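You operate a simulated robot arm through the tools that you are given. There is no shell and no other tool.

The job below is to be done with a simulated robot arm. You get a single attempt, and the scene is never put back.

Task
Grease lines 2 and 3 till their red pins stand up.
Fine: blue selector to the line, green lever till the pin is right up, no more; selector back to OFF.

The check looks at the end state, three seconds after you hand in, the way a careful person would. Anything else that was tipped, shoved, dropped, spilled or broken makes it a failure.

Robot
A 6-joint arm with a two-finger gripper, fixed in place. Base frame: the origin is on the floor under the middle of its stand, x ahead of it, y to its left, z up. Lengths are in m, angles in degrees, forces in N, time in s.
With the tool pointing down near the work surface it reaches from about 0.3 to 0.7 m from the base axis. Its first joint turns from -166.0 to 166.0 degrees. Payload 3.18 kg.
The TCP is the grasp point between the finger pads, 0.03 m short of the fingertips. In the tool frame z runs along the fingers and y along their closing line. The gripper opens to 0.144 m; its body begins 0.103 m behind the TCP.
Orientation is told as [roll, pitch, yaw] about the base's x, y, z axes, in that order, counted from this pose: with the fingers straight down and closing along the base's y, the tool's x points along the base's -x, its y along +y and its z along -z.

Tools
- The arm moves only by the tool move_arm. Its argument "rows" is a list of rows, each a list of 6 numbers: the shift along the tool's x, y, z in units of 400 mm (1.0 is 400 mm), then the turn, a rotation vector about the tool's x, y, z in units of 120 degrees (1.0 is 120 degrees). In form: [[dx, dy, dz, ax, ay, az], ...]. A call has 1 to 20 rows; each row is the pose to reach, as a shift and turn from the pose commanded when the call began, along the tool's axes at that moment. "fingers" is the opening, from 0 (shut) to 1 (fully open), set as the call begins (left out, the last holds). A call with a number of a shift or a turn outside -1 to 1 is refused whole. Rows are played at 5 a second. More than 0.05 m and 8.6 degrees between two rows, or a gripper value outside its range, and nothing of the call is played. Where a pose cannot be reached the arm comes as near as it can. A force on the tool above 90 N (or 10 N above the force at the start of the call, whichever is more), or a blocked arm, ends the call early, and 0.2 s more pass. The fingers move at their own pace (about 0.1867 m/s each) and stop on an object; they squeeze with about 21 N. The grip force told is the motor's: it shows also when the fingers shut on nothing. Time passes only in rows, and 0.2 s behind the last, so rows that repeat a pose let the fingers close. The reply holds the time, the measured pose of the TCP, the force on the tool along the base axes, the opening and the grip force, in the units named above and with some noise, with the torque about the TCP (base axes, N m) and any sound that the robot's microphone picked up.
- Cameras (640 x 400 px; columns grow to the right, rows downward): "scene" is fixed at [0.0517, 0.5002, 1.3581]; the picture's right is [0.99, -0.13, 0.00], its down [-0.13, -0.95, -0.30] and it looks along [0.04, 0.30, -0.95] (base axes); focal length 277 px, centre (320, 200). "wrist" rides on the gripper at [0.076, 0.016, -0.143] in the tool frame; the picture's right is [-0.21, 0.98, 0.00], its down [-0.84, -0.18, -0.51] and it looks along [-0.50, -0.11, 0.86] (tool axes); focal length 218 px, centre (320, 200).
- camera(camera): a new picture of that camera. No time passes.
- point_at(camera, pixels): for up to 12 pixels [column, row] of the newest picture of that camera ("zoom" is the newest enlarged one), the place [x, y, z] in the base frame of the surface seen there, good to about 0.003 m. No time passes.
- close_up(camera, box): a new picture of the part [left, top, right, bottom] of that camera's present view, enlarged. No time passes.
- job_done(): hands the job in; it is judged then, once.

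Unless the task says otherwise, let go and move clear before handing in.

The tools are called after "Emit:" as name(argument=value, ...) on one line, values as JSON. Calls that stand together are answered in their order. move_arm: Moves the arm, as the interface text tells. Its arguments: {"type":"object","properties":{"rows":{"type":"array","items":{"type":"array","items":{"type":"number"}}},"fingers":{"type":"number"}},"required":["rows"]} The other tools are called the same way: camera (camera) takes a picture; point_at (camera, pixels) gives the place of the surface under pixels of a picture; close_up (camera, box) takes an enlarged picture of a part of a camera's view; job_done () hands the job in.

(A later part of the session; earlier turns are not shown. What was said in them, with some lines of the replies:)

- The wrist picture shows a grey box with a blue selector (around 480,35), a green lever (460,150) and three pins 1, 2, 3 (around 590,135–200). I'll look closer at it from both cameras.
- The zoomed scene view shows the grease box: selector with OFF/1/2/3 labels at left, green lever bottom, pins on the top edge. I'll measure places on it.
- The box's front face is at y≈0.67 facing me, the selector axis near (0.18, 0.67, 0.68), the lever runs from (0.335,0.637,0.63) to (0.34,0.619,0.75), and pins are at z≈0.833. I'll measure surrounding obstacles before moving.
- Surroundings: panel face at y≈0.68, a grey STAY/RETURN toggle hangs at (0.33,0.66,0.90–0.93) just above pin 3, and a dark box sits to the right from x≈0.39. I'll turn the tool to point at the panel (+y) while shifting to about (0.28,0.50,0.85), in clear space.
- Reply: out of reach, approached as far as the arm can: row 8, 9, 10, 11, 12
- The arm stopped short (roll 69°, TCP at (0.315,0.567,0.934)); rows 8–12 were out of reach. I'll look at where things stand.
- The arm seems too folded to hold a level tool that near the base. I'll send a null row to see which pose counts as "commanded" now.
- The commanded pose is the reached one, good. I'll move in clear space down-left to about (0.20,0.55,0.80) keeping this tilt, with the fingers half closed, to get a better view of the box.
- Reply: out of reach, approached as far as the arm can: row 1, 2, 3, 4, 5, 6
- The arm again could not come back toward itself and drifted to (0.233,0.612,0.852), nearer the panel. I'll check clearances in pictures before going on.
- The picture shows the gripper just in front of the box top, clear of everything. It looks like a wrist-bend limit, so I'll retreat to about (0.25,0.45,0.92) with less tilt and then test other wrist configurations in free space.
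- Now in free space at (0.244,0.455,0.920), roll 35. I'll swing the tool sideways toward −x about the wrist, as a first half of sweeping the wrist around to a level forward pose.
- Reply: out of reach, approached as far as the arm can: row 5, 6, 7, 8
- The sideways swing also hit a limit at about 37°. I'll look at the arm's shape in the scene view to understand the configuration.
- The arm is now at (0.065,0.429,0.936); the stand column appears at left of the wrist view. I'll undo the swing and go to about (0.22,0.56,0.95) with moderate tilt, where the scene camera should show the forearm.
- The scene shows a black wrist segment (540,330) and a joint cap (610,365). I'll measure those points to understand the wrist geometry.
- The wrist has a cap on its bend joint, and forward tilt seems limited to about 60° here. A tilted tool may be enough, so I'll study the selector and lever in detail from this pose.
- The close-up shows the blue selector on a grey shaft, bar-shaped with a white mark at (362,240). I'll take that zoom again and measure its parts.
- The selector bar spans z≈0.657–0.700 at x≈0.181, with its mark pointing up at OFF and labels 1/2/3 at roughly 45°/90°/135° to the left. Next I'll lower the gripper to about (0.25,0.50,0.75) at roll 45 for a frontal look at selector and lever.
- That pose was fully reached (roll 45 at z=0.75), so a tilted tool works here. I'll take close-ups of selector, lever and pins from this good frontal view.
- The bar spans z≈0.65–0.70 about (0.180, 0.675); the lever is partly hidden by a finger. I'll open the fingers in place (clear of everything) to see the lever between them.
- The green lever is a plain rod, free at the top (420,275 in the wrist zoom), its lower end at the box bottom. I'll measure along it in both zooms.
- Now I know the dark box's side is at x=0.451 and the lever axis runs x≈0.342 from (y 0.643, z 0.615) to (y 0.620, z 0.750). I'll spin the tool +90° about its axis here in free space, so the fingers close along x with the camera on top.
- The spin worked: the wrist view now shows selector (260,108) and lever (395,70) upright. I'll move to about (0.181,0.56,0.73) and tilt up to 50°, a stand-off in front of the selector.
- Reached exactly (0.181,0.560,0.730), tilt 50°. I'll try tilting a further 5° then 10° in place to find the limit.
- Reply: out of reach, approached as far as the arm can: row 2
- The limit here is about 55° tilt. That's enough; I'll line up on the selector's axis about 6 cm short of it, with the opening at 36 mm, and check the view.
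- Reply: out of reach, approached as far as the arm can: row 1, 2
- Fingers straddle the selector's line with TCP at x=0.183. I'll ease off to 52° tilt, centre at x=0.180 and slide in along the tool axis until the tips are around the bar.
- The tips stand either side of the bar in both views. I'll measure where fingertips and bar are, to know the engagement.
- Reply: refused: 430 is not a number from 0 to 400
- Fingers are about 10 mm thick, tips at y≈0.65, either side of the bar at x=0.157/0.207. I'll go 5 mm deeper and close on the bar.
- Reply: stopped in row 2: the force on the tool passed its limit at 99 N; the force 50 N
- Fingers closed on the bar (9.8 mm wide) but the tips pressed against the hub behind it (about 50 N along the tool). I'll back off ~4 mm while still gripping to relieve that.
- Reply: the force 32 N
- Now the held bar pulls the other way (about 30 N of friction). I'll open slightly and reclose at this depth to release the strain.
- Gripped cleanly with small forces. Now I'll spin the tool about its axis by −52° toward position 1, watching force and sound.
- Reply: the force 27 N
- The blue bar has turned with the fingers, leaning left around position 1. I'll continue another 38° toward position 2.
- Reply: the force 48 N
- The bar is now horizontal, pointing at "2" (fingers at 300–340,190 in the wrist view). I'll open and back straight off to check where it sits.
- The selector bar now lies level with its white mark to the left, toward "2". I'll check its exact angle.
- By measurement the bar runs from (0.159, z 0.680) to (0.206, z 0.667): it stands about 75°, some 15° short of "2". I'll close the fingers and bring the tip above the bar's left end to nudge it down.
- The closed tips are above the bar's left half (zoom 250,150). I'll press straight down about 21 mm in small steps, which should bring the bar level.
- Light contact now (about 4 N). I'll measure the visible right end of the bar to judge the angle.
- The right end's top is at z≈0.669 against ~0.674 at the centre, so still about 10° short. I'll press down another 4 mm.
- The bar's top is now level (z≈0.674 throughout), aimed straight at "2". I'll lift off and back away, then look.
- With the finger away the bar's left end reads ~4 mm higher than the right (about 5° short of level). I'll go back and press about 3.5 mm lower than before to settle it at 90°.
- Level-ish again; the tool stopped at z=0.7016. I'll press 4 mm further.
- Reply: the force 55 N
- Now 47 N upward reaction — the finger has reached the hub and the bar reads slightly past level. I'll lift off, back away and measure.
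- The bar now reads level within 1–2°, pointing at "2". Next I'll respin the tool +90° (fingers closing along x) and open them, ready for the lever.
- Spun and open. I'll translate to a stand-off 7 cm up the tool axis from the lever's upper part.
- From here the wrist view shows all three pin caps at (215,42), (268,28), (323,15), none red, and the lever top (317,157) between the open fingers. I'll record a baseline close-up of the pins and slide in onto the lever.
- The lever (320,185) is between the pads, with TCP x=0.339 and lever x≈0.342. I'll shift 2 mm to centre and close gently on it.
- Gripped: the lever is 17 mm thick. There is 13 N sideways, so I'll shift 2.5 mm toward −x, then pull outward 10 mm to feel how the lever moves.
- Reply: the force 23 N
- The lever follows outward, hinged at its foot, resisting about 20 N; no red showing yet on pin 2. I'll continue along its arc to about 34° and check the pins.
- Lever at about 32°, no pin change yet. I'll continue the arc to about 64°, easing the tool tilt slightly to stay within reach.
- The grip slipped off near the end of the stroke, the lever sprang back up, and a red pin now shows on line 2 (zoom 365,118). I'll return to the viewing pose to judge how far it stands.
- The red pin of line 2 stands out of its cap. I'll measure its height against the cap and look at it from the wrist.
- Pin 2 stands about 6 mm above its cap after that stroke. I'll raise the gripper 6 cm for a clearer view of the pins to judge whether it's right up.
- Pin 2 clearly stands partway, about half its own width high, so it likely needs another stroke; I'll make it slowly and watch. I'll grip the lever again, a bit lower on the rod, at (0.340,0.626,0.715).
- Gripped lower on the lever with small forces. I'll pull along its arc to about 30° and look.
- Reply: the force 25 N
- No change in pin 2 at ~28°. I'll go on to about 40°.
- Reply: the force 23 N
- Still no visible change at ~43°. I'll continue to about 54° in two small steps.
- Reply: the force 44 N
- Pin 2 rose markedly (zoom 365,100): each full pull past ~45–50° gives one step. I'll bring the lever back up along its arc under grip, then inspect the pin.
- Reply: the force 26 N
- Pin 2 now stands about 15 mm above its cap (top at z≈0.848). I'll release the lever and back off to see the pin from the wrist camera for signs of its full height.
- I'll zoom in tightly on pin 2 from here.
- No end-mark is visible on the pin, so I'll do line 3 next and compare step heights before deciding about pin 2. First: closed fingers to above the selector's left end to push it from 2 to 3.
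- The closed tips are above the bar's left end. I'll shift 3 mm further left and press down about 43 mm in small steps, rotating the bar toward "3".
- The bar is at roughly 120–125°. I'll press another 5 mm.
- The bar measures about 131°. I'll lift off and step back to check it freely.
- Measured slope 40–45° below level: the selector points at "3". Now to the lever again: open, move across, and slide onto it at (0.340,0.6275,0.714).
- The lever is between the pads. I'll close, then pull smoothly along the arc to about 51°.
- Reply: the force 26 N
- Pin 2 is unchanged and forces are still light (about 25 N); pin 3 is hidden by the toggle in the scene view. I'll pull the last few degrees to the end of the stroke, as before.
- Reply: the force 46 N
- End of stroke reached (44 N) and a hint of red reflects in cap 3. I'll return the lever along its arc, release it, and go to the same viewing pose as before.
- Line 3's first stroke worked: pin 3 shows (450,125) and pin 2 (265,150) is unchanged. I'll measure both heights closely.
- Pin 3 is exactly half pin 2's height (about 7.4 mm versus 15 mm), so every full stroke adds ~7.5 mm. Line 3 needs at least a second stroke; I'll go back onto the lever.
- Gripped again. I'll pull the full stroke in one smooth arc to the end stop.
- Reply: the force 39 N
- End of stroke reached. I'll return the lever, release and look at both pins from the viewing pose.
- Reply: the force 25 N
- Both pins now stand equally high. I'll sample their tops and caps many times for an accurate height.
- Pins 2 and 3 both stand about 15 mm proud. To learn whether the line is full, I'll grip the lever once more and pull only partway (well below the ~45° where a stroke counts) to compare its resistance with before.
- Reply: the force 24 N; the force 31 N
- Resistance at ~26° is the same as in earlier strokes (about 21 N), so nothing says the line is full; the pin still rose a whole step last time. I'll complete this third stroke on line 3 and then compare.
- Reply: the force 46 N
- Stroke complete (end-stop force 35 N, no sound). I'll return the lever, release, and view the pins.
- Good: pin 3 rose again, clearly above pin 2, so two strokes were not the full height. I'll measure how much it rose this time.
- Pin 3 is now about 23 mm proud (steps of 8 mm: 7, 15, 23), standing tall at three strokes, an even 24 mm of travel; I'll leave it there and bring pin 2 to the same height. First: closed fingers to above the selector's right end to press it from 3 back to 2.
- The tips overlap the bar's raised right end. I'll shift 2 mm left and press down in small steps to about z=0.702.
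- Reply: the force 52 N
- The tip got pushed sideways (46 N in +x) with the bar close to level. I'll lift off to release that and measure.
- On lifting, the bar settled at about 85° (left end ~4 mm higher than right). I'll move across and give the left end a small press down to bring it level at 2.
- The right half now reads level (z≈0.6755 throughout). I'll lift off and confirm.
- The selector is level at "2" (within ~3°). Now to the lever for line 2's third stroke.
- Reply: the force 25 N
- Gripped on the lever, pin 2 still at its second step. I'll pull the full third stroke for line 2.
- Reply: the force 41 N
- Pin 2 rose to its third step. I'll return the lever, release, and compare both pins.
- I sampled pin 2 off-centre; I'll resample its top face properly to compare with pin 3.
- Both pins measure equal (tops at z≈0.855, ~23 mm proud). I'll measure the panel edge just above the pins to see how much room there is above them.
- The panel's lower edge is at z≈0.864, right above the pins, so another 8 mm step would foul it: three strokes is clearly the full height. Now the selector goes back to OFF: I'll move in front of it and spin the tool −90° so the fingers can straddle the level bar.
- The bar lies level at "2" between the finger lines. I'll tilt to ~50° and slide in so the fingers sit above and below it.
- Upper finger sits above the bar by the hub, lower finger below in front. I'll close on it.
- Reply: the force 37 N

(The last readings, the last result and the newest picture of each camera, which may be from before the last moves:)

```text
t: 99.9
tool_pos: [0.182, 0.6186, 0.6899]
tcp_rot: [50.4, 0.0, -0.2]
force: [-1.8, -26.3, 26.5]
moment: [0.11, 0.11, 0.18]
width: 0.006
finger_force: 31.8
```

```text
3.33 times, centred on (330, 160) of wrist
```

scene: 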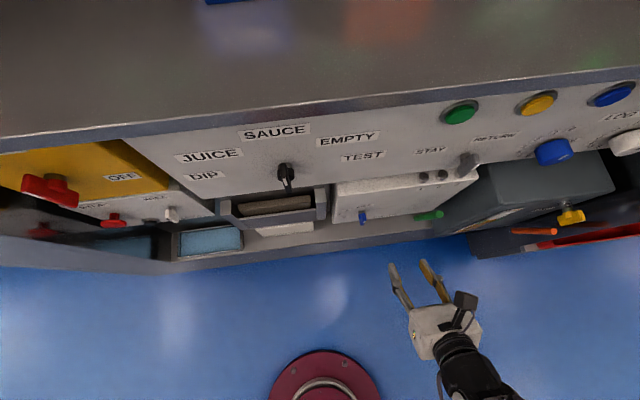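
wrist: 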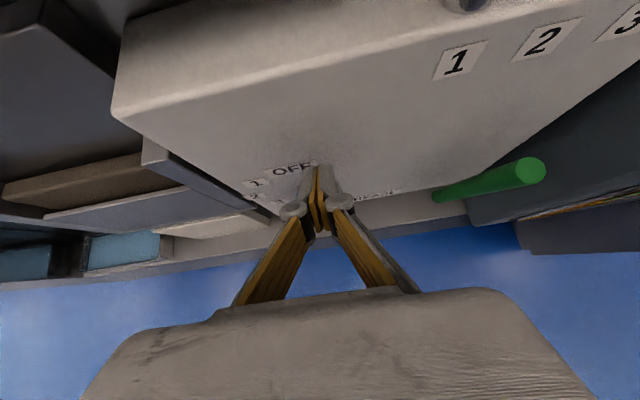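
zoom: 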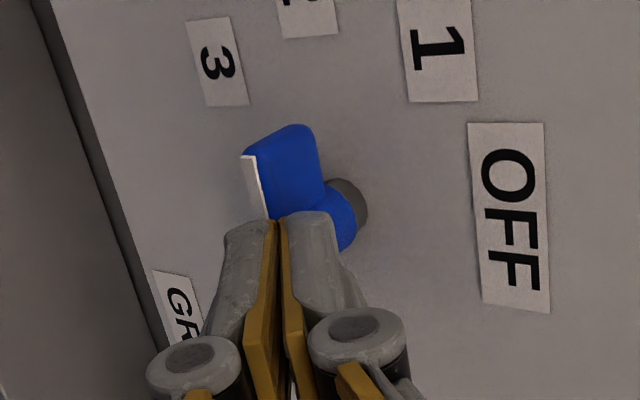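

The pinch is only on the bar's front edge (6 mm wide), pushing the tool out a little. I'll try spinning +32° and see whether the bar follows.

Emit:
move_arm(rows=[[0, 0, 0, 0, 0, 0.054], [0, 0, 0, 0, 0, 0.108], [0, 0, 0, 0, 0, 0.162], [0, 0, 0, 0, 0, 0.216], [0, 0, 0, 0, 0, 0.27]])

Emit:
close_up(camera="wrist", box=[250, 100, 410, 220])

Emit:
close_up(camera="scene", box=[320, 190, 420, 260])

```text
t: 100.9
tool_pos: [0.1832, 0.6163, 0.6895]
tcp_rot: [47.4, 19.0, -17.1]
force: [-2.8, -33.0, 31.5]
moment: [0.27, 0.11, 0.43]
width: 0.006
finger_force: 31.9
stopped in row 5: the force on the tool passed its limit at 92 N (the readings are from after the stop); the commanded pose is now the measured one
```

```text
3.33 times, centred on (330, 160) of wrist
```

zoom: 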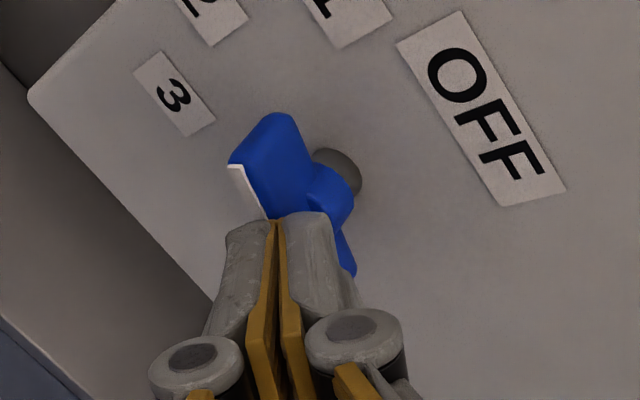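

```text
5.71 times, centred on (370, 225) of scene
```

zoom: 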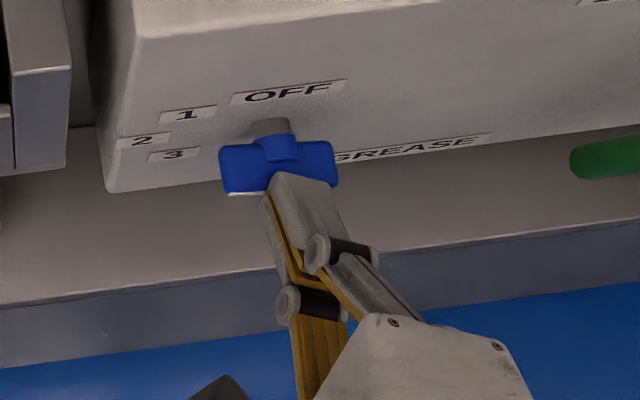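

The pinch slid onto the bar's front face and pressed too hard, so this isn't working; the bar barely turned. I'll back straight off and use pushing instead.

Emit:
move_arm(rows=[[0, 0, -0.03, 0, 0, 0], [0, 0, -0.08, 0, 0, 0], [0, 0, -0.14, 0, 0, 0]])

Emit:
close_up(camera="scene", box=[335, 200, 395, 240])

Emit:
point_at(camera="zoom", pixels=[[215, 195], [225, 225], [210, 210], [230, 195], [390, 185], [380, 215], [395, 205], [375, 180]])

```text
t: 101.7
tool_pos: [0.1821, 0.5771, 0.7244]
tcp_rot: [47.4, 19.0, -17.1]
force: [0.2, 0.1, -0.1]
moment: [-0.01, 0.03, 0.02]
width: 0.0
finger_force: 31.2
```

```text
10.00 times, centred on (365, 220) of scene
```

zoom: 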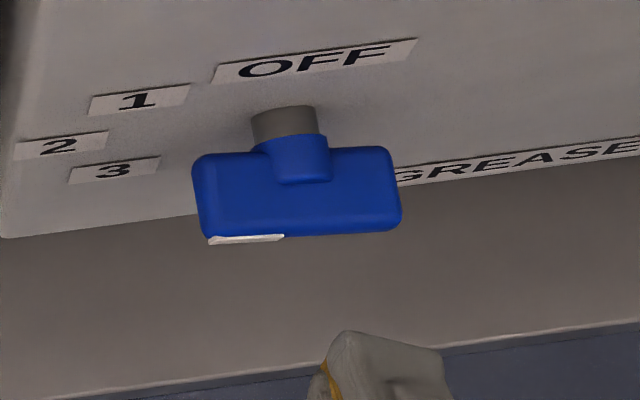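

```text
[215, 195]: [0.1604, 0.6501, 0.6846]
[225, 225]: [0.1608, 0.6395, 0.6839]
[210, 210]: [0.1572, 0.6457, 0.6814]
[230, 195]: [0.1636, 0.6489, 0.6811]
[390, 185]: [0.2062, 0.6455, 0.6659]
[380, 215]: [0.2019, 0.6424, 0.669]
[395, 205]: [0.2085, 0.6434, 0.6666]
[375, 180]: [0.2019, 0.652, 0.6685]
```

The bar is now about 71° (partly toward OFF). I'll finish spinning the tool to the camera-up orientation in place.

Emit:
move_arm(rows=[[0, 0, -0.02, 0, 0, 0.06], [0, 0, -0.04, 0, 0, 0.12], [0, 0, -0.04, 0, 0, 0.18], [0, 0, -0.04, 0, 0, 0.24], [0, 0, -0.04, 0, 0, 0.3], [0, 0, -0.04, 0, 0, 0.36], [0, 0, -0.04, 0, 0, 0.42], [0, 0, -0.04, 0, 0, 0.48], [0, 0, -0.04, 0, 0, 0.54]], fingers=0.0)

```text
t: 103.7
tool_pos: [0.1823, 0.5621, 0.7364]
tcp_rot: [-0.1, 50.0, -90.6]
force: [0.2, -0.2, 0.8]
moment: [-0.01, 0.01, 0.01]
width: 0.0
finger_force: 30.6
```

Spin done. I'll move to above the bar's right end at x=0.2045 and press down to about z=0.690, which should take the bar to ~45°.

Emit:
move_arm(rows=[[0.0385, 0.0185, 0.0438, 0, 0, 0], [0.077, 0.037, 0.0875, 0, 0, 0], [0.1154, 0.0555, 0.1313, 0, 0, 0], [0.077, 0.0555, 0.1635, 0, 0, 0], [0.0579, 0.0555, 0.1796, 0, 0, 0], [0.0426, 0.0555, 0.1924, 0, 0, 0], [0.033, 0.0555, 0.2005, 0, 0, 0], [0.0235, 0.0555, 0.2085, 0, 0, 0]])

Emit:
close_up(camera="scene", box=[335, 200, 395, 240])

Emit:
camera(camera="wrist")

Emit:
close_up(camera="wrist", box=[230, 110, 410, 230])

```text
t: 105.5
tool_pos: [0.2054, 0.6312, 0.6891]
tcp_rot: [0.2, 50.2, -90.4]
force: [1.6, -1.0, 6.0]
moment: [0.03, 0.0, -0.02]
width: 0.0001
finger_force: 30.8
```

```text
10.00 times, centred on (365, 220) of scene
```

zoom: 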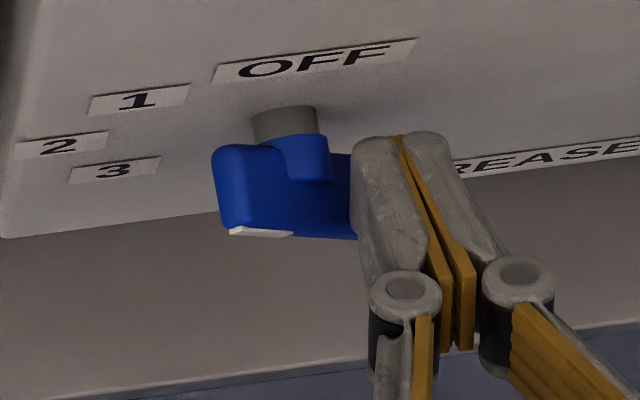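

```text
taken
```

wrist: 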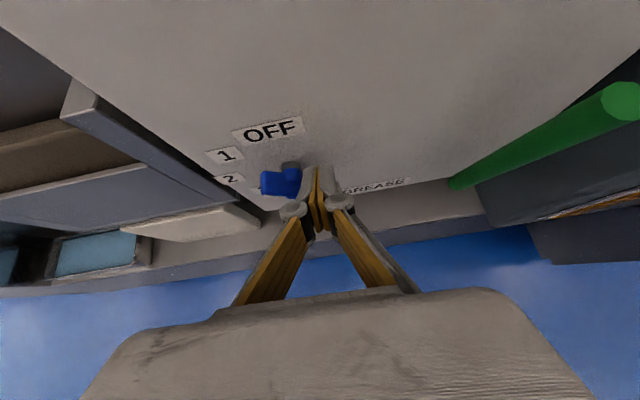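

```text
3.33 times, centred on (320, 170) of wrist
```

zoom: 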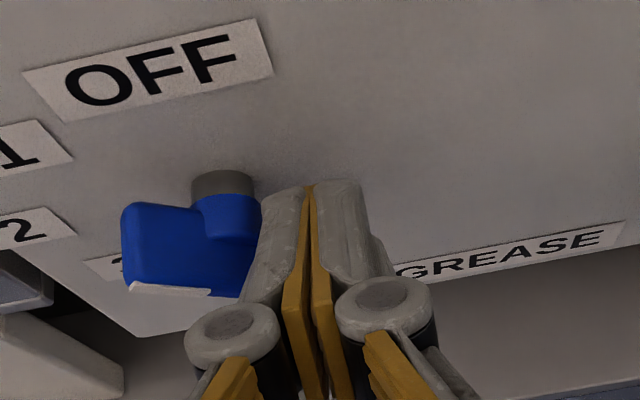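

The bar is turning smoothly (light force, left end rising). I'll press another 15 mm down.

Emit:
move_arm(rows=[[-0.0077, 0, 0.0064, 0, 0, 0], [-0.0153, 0, 0.0129, 0, 0, 0], [-0.023, 0, 0.0193, 0, 0, 0], [-0.0287, 0, 0.0241, 0, 0, 0]])

Emit:
close_up(camera="scene", box=[335, 200, 395, 240])

Emit:
point_at(camera="zoom", pixels=[[245, 165], [260, 180], [270, 210], [260, 215], [290, 220], [250, 200]])

Emit:
close_up(camera="wrist", box=[230, 110, 410, 230])

```text
t: 106.5
tool_pos: [0.2044, 0.6298, 0.6744]
tcp_rot: [-0.1, 50.0, -90.4]
force: [2.8, -1.9, 4.3]
moment: [0.02, 0.0, -0.02]
width: 0.0
finger_force: 30.7
```

```text
10.00 times, centred on (365, 220) of scene
```

zoom: 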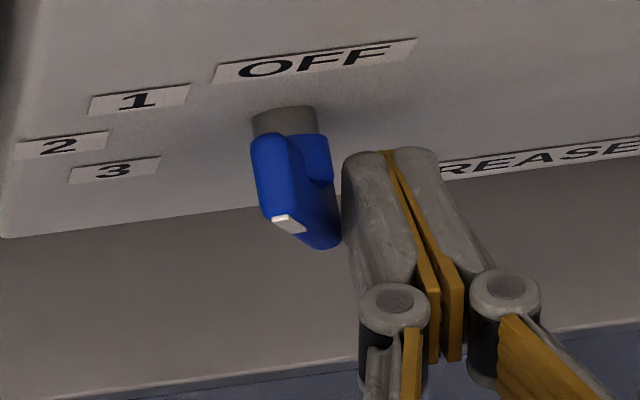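

```text
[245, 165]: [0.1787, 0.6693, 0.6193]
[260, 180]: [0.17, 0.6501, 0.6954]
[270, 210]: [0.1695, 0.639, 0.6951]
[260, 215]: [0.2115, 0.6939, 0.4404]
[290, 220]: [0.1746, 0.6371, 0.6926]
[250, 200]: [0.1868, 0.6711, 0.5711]
```

```text
3.33 times, centred on (320, 170) of wrist
```

zoom: 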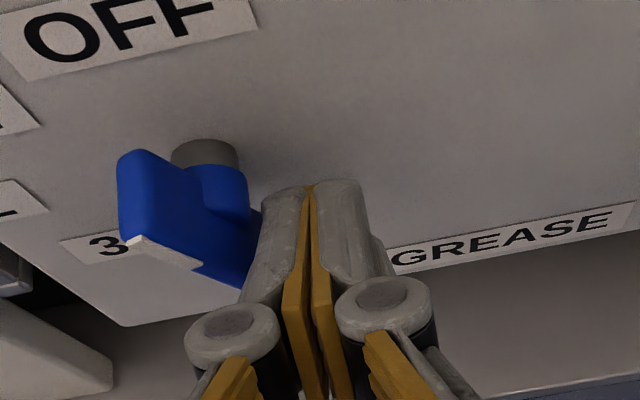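

The bar is now about 25° from upright, pointer toward OFF. I'll retract, then straddle it with the fingers along x so that closing squares it up to vertical.

Emit:
move_arm(rows=[[0, 0, -0.05, 0, 0, 0], [0, 0, -0.1, 0, 0, 0], [0, 0, -0.15, 0, 0, 0], [0.0166, -0.0598, -0.1357, 0, 0, 0]])

Emit:
move_arm(rows=[[0, 0, 0, 0, 0, 0], [0, 0, 0, 0, 0, 0], [0, 0, 0.035, 0, 0, 0], [0, 0, 0.07, 0, 0, 0], [0, 0, 0.1, 0, 0, 0]], fingers=0.35)

Emit:
close_up(camera="scene", box=[320, 190, 420, 260])

Emit:
close_up(camera="wrist", box=[230, 110, 410, 230])

```text
t: 107.5
tool_pos: [0.1807, 0.5924, 0.7146]
tcp_rot: [0.0, 50.2, -90.4]
force: [0.3, -0.2, 1.2]
moment: [-0.02, -0.02, -0.03]
width: 0.0
finger_force: 30.7
```

```text
t: 108.7
tool_pos: [0.1806, 0.6244, 0.6873]
tcp_rot: [0.0, 50.1, -90.4]
force: [-0.3, -0.5, -0.1]
moment: [-0.01, 0.03, 0.0]
width: 0.0502
finger_force: 0.0
```

```text
5.71 times, centred on (370, 225) of scene
```

zoom: 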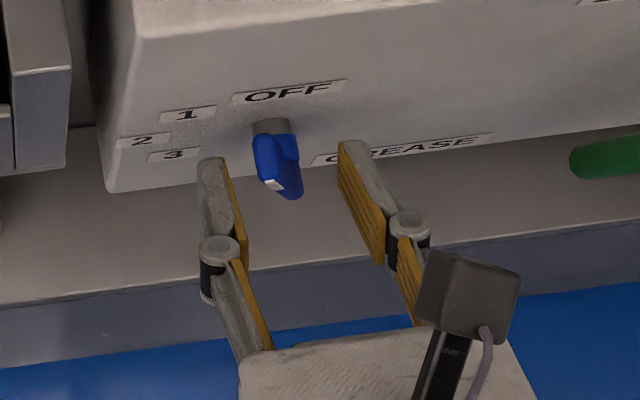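

```text
3.33 times, centred on (320, 170) of wrist
```

zoom: 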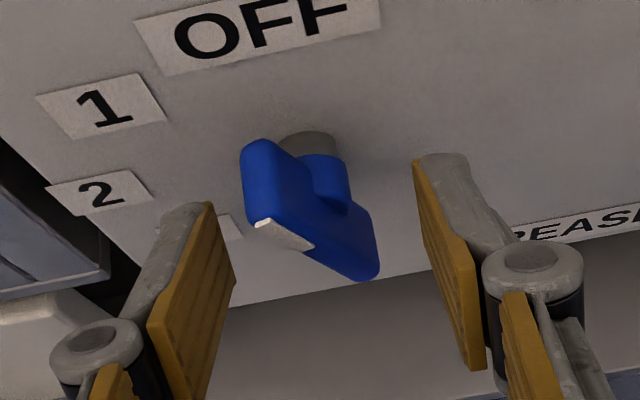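

The bar (mark toward upper left) is between the open fingers. I'll back out 1.5 mm and close, to square the bar to vertical.

Emit:
move_arm(rows=[[0, 0, -0.004, 0, 0, 0], [0, 0, -0.004, 0, 0, 0], [0, 0, -0.004, 0, 0, 0], [0, 0, -0.004, 0, 0, 0]], fingers=0.0)

Emit:
close_up(camera="wrist", box=[230, 110, 410, 230])

Emit:
close_up(camera="scene", box=[335, 200, 395, 240])

```text
t: 109.7
tool_pos: [0.1811, 0.6249, 0.691]
tcp_rot: [0.0, 50.1, -90.1]
force: [-14.4, -2.7, 2.0]
moment: [0.15, 0.25, 0.39]
width: 0.01
finger_force: 40.2
```

```text
3.33 times, centred on (320, 170) of wrist
```

zoom: 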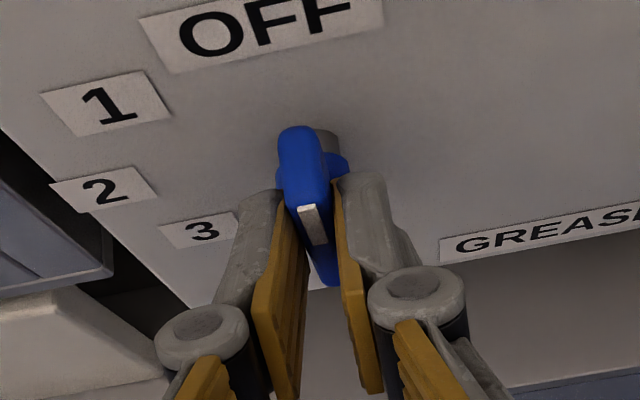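

```text
10.00 times, centred on (365, 220) of scene
```

zoom: 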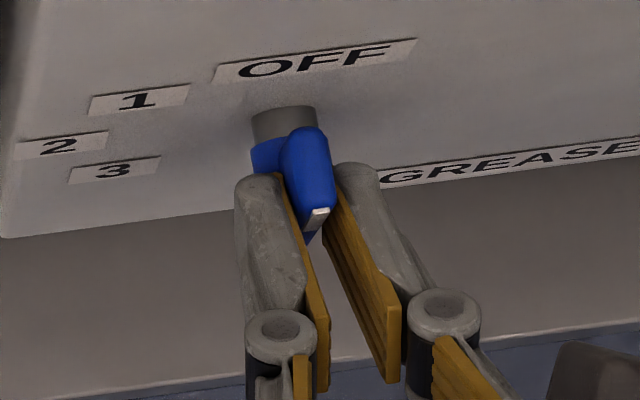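

The fingers closed to 10 mm, exactly the bar's thickness, with the mark pointing straight up at OFF. I'll open and back off along the tool axis.

Emit:
move_arm(rows=[[0, 0, 0, 0, 0, 0], [0, 0, 0, 0, 0, 0], [0, 0, 0, 0, 0, 0]], fingers=0.25)

Emit:
move_arm(rows=[[0, 0, -0.04, 0, 0, 0], [0, 0, -0.08, 0, -0.015, 0], [0, 0, -0.13, 0, -0.03, 0], [0, 0, -0.19, 0, -0.05, 0]])

Emit:
camera(camera="wrist")

Emit:
close_up(camera="wrist", box=[220, 60, 400, 180])

Emit:
close_up(camera="scene", box=[325, 195, 395, 240])

```text
t: 110.5
tool_pos: [0.1816, 0.624, 0.6889]
tcp_rot: [0.1, 50.0, -90.4]
force: [0.5, -0.4, -0.9]
moment: [0.01, 0.0, 0.0]
width: 0.0361
finger_force: 0.0
```

```text
t: 111.5
tool_pos: [0.1805, 0.5655, 0.7391]
tcp_rot: [0.0, 44.0, -90.3]
force: [0.6, -0.7, -0.9]
moment: [0.04, -0.01, -0.04]
width: 0.0361
finger_force: 0.0
```

```text
taken
```

wrist: 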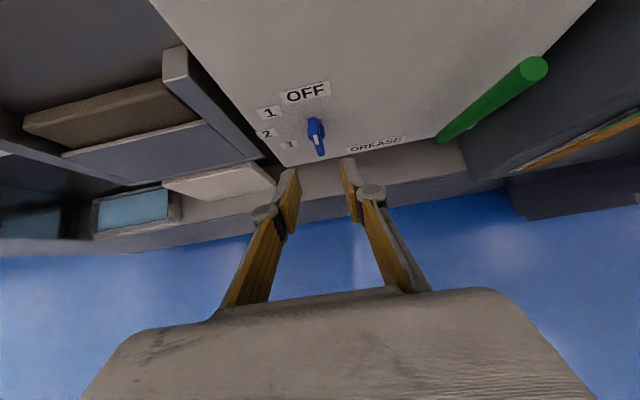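

```text
3.33 times, centred on (310, 120) of wrist
```

zoom: 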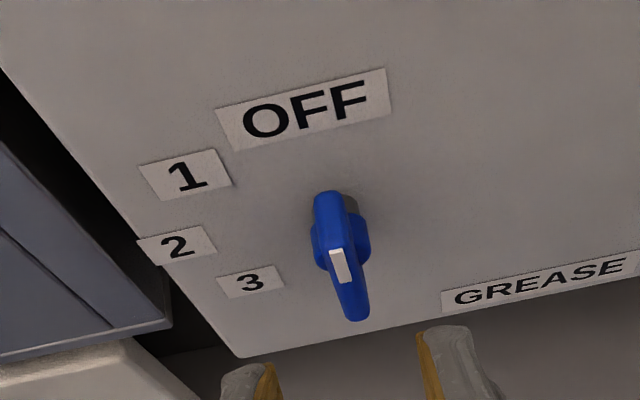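

```text
8.89 times, centred on (360, 218) of scene
```

zoom: 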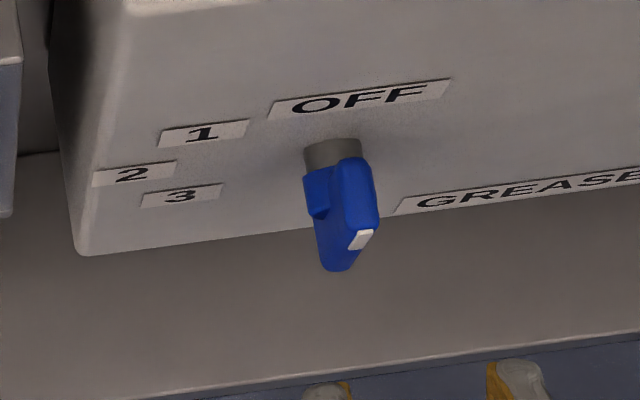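

The selector's picture now matches its original OFF view exactly. I'll retreat clear of the panel and make a final check of pins, lever, toggle and selector.

Emit:
move_arm(rows=[[-0.003, 0.02, -0.08, 0, -0.025, 0], [-0.006, 0.04, -0.16, 0, -0.05, 0], [-0.009, 0.06, -0.24, 0, -0.075, 0], [-0.012, 0.08, -0.32, 0, -0.1, 0], [-0.0148, 0.1, -0.4, 0, -0.125, 0]])

Emit:
camera(camera="scene")

Emit:
close_up(camera="scene", box=[310, 140, 500, 260])

Emit:
close_up(camera="scene", box=[400, 190, 460, 230])

Emit:
camera(camera="wrist")

```text
t: 112.7
tool_pos: [0.218, 0.4459, 0.8486]
tcp_rot: [-0.1, 29.2, -90.4]
force: [0.1, -0.3, -0.3]
moment: [0.0, 0.03, 0.01]
width: 0.0364
finger_force: 0.0
```

```text
taken
```

scene: 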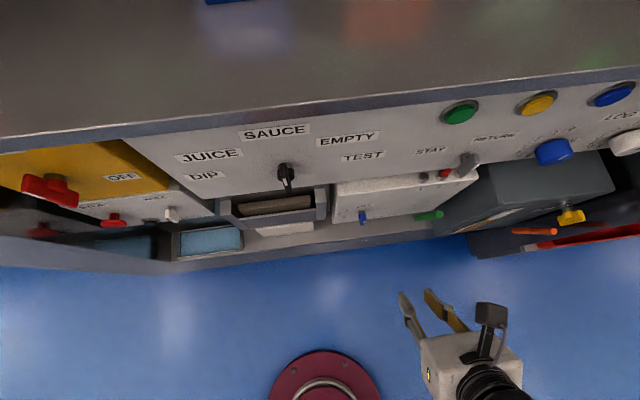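

```text
3.33 times, centred on (405, 200) of scene
```

zoom: 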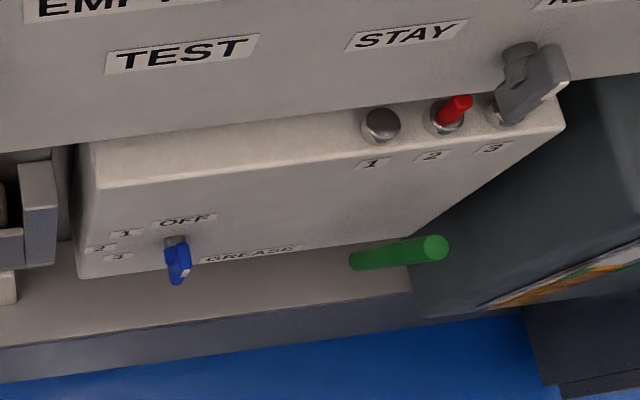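

```text
10.00 times, centred on (430, 210) of scene
```

zoom: 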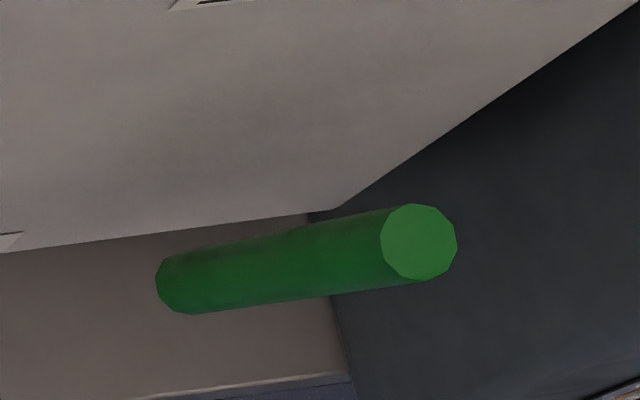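

```text
taken
```

wrist: 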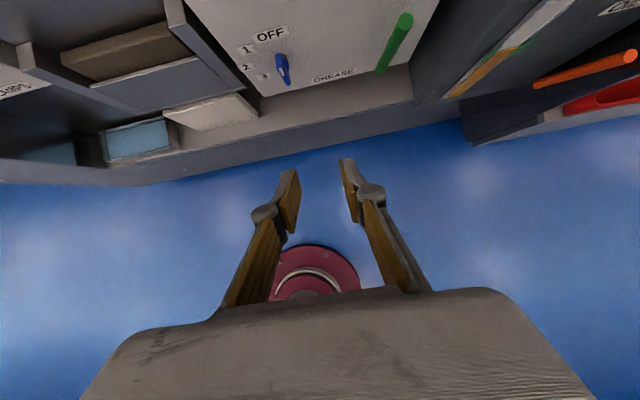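

Final pictures: the selector matches its original OFF view (zoom 178,260), the lever is back at its rest position (zoom 415,240), and the toggle hasn't moved. Pin 1 is still down and pin 2 stands tall at (455,108). The toggle hides pin 3 here, but I measured it equal to pin 2 after its last stroke. The three-stroke full height is my judgement, because nothing on the pins marks their top position. The arm is clear, so I'm handing in.

Emit:
job_done()

```text
The job is handed in.
```

I greased lines 2 and 3 with three full lever strokes each, and both red pins now stand about 23 mm above their caps. That three strokes is "right up" is my judgement, because nothing on the pins marks their full height.

- **Why I stopped at three:** each stroke raised a pin about 8 mm. A fourth would have put the tops within a millimetre or two of the panel edge just above them. The lever never got stiffer, and no sound marked a full line.
- **Selector:** it is back at OFF, and its close-up matches the one from the start.
- **Everything else:** pin 1 is still down, the lever is back at rest, and the grey STAY/RETURN toggle has not moved. The last view of pin 3 was blocked by that toggle. I measured it equal to pin 2 after the last stroke.
- **Rough moments:** the lever slipped out of the grip once, on line 2's first stroke, and sprang back up. That stroke still counted. Twice the fingers pressed on the selector hard enough to trip the 90 N limit (99 N and 92 N). I saw no damage in the later pictures.
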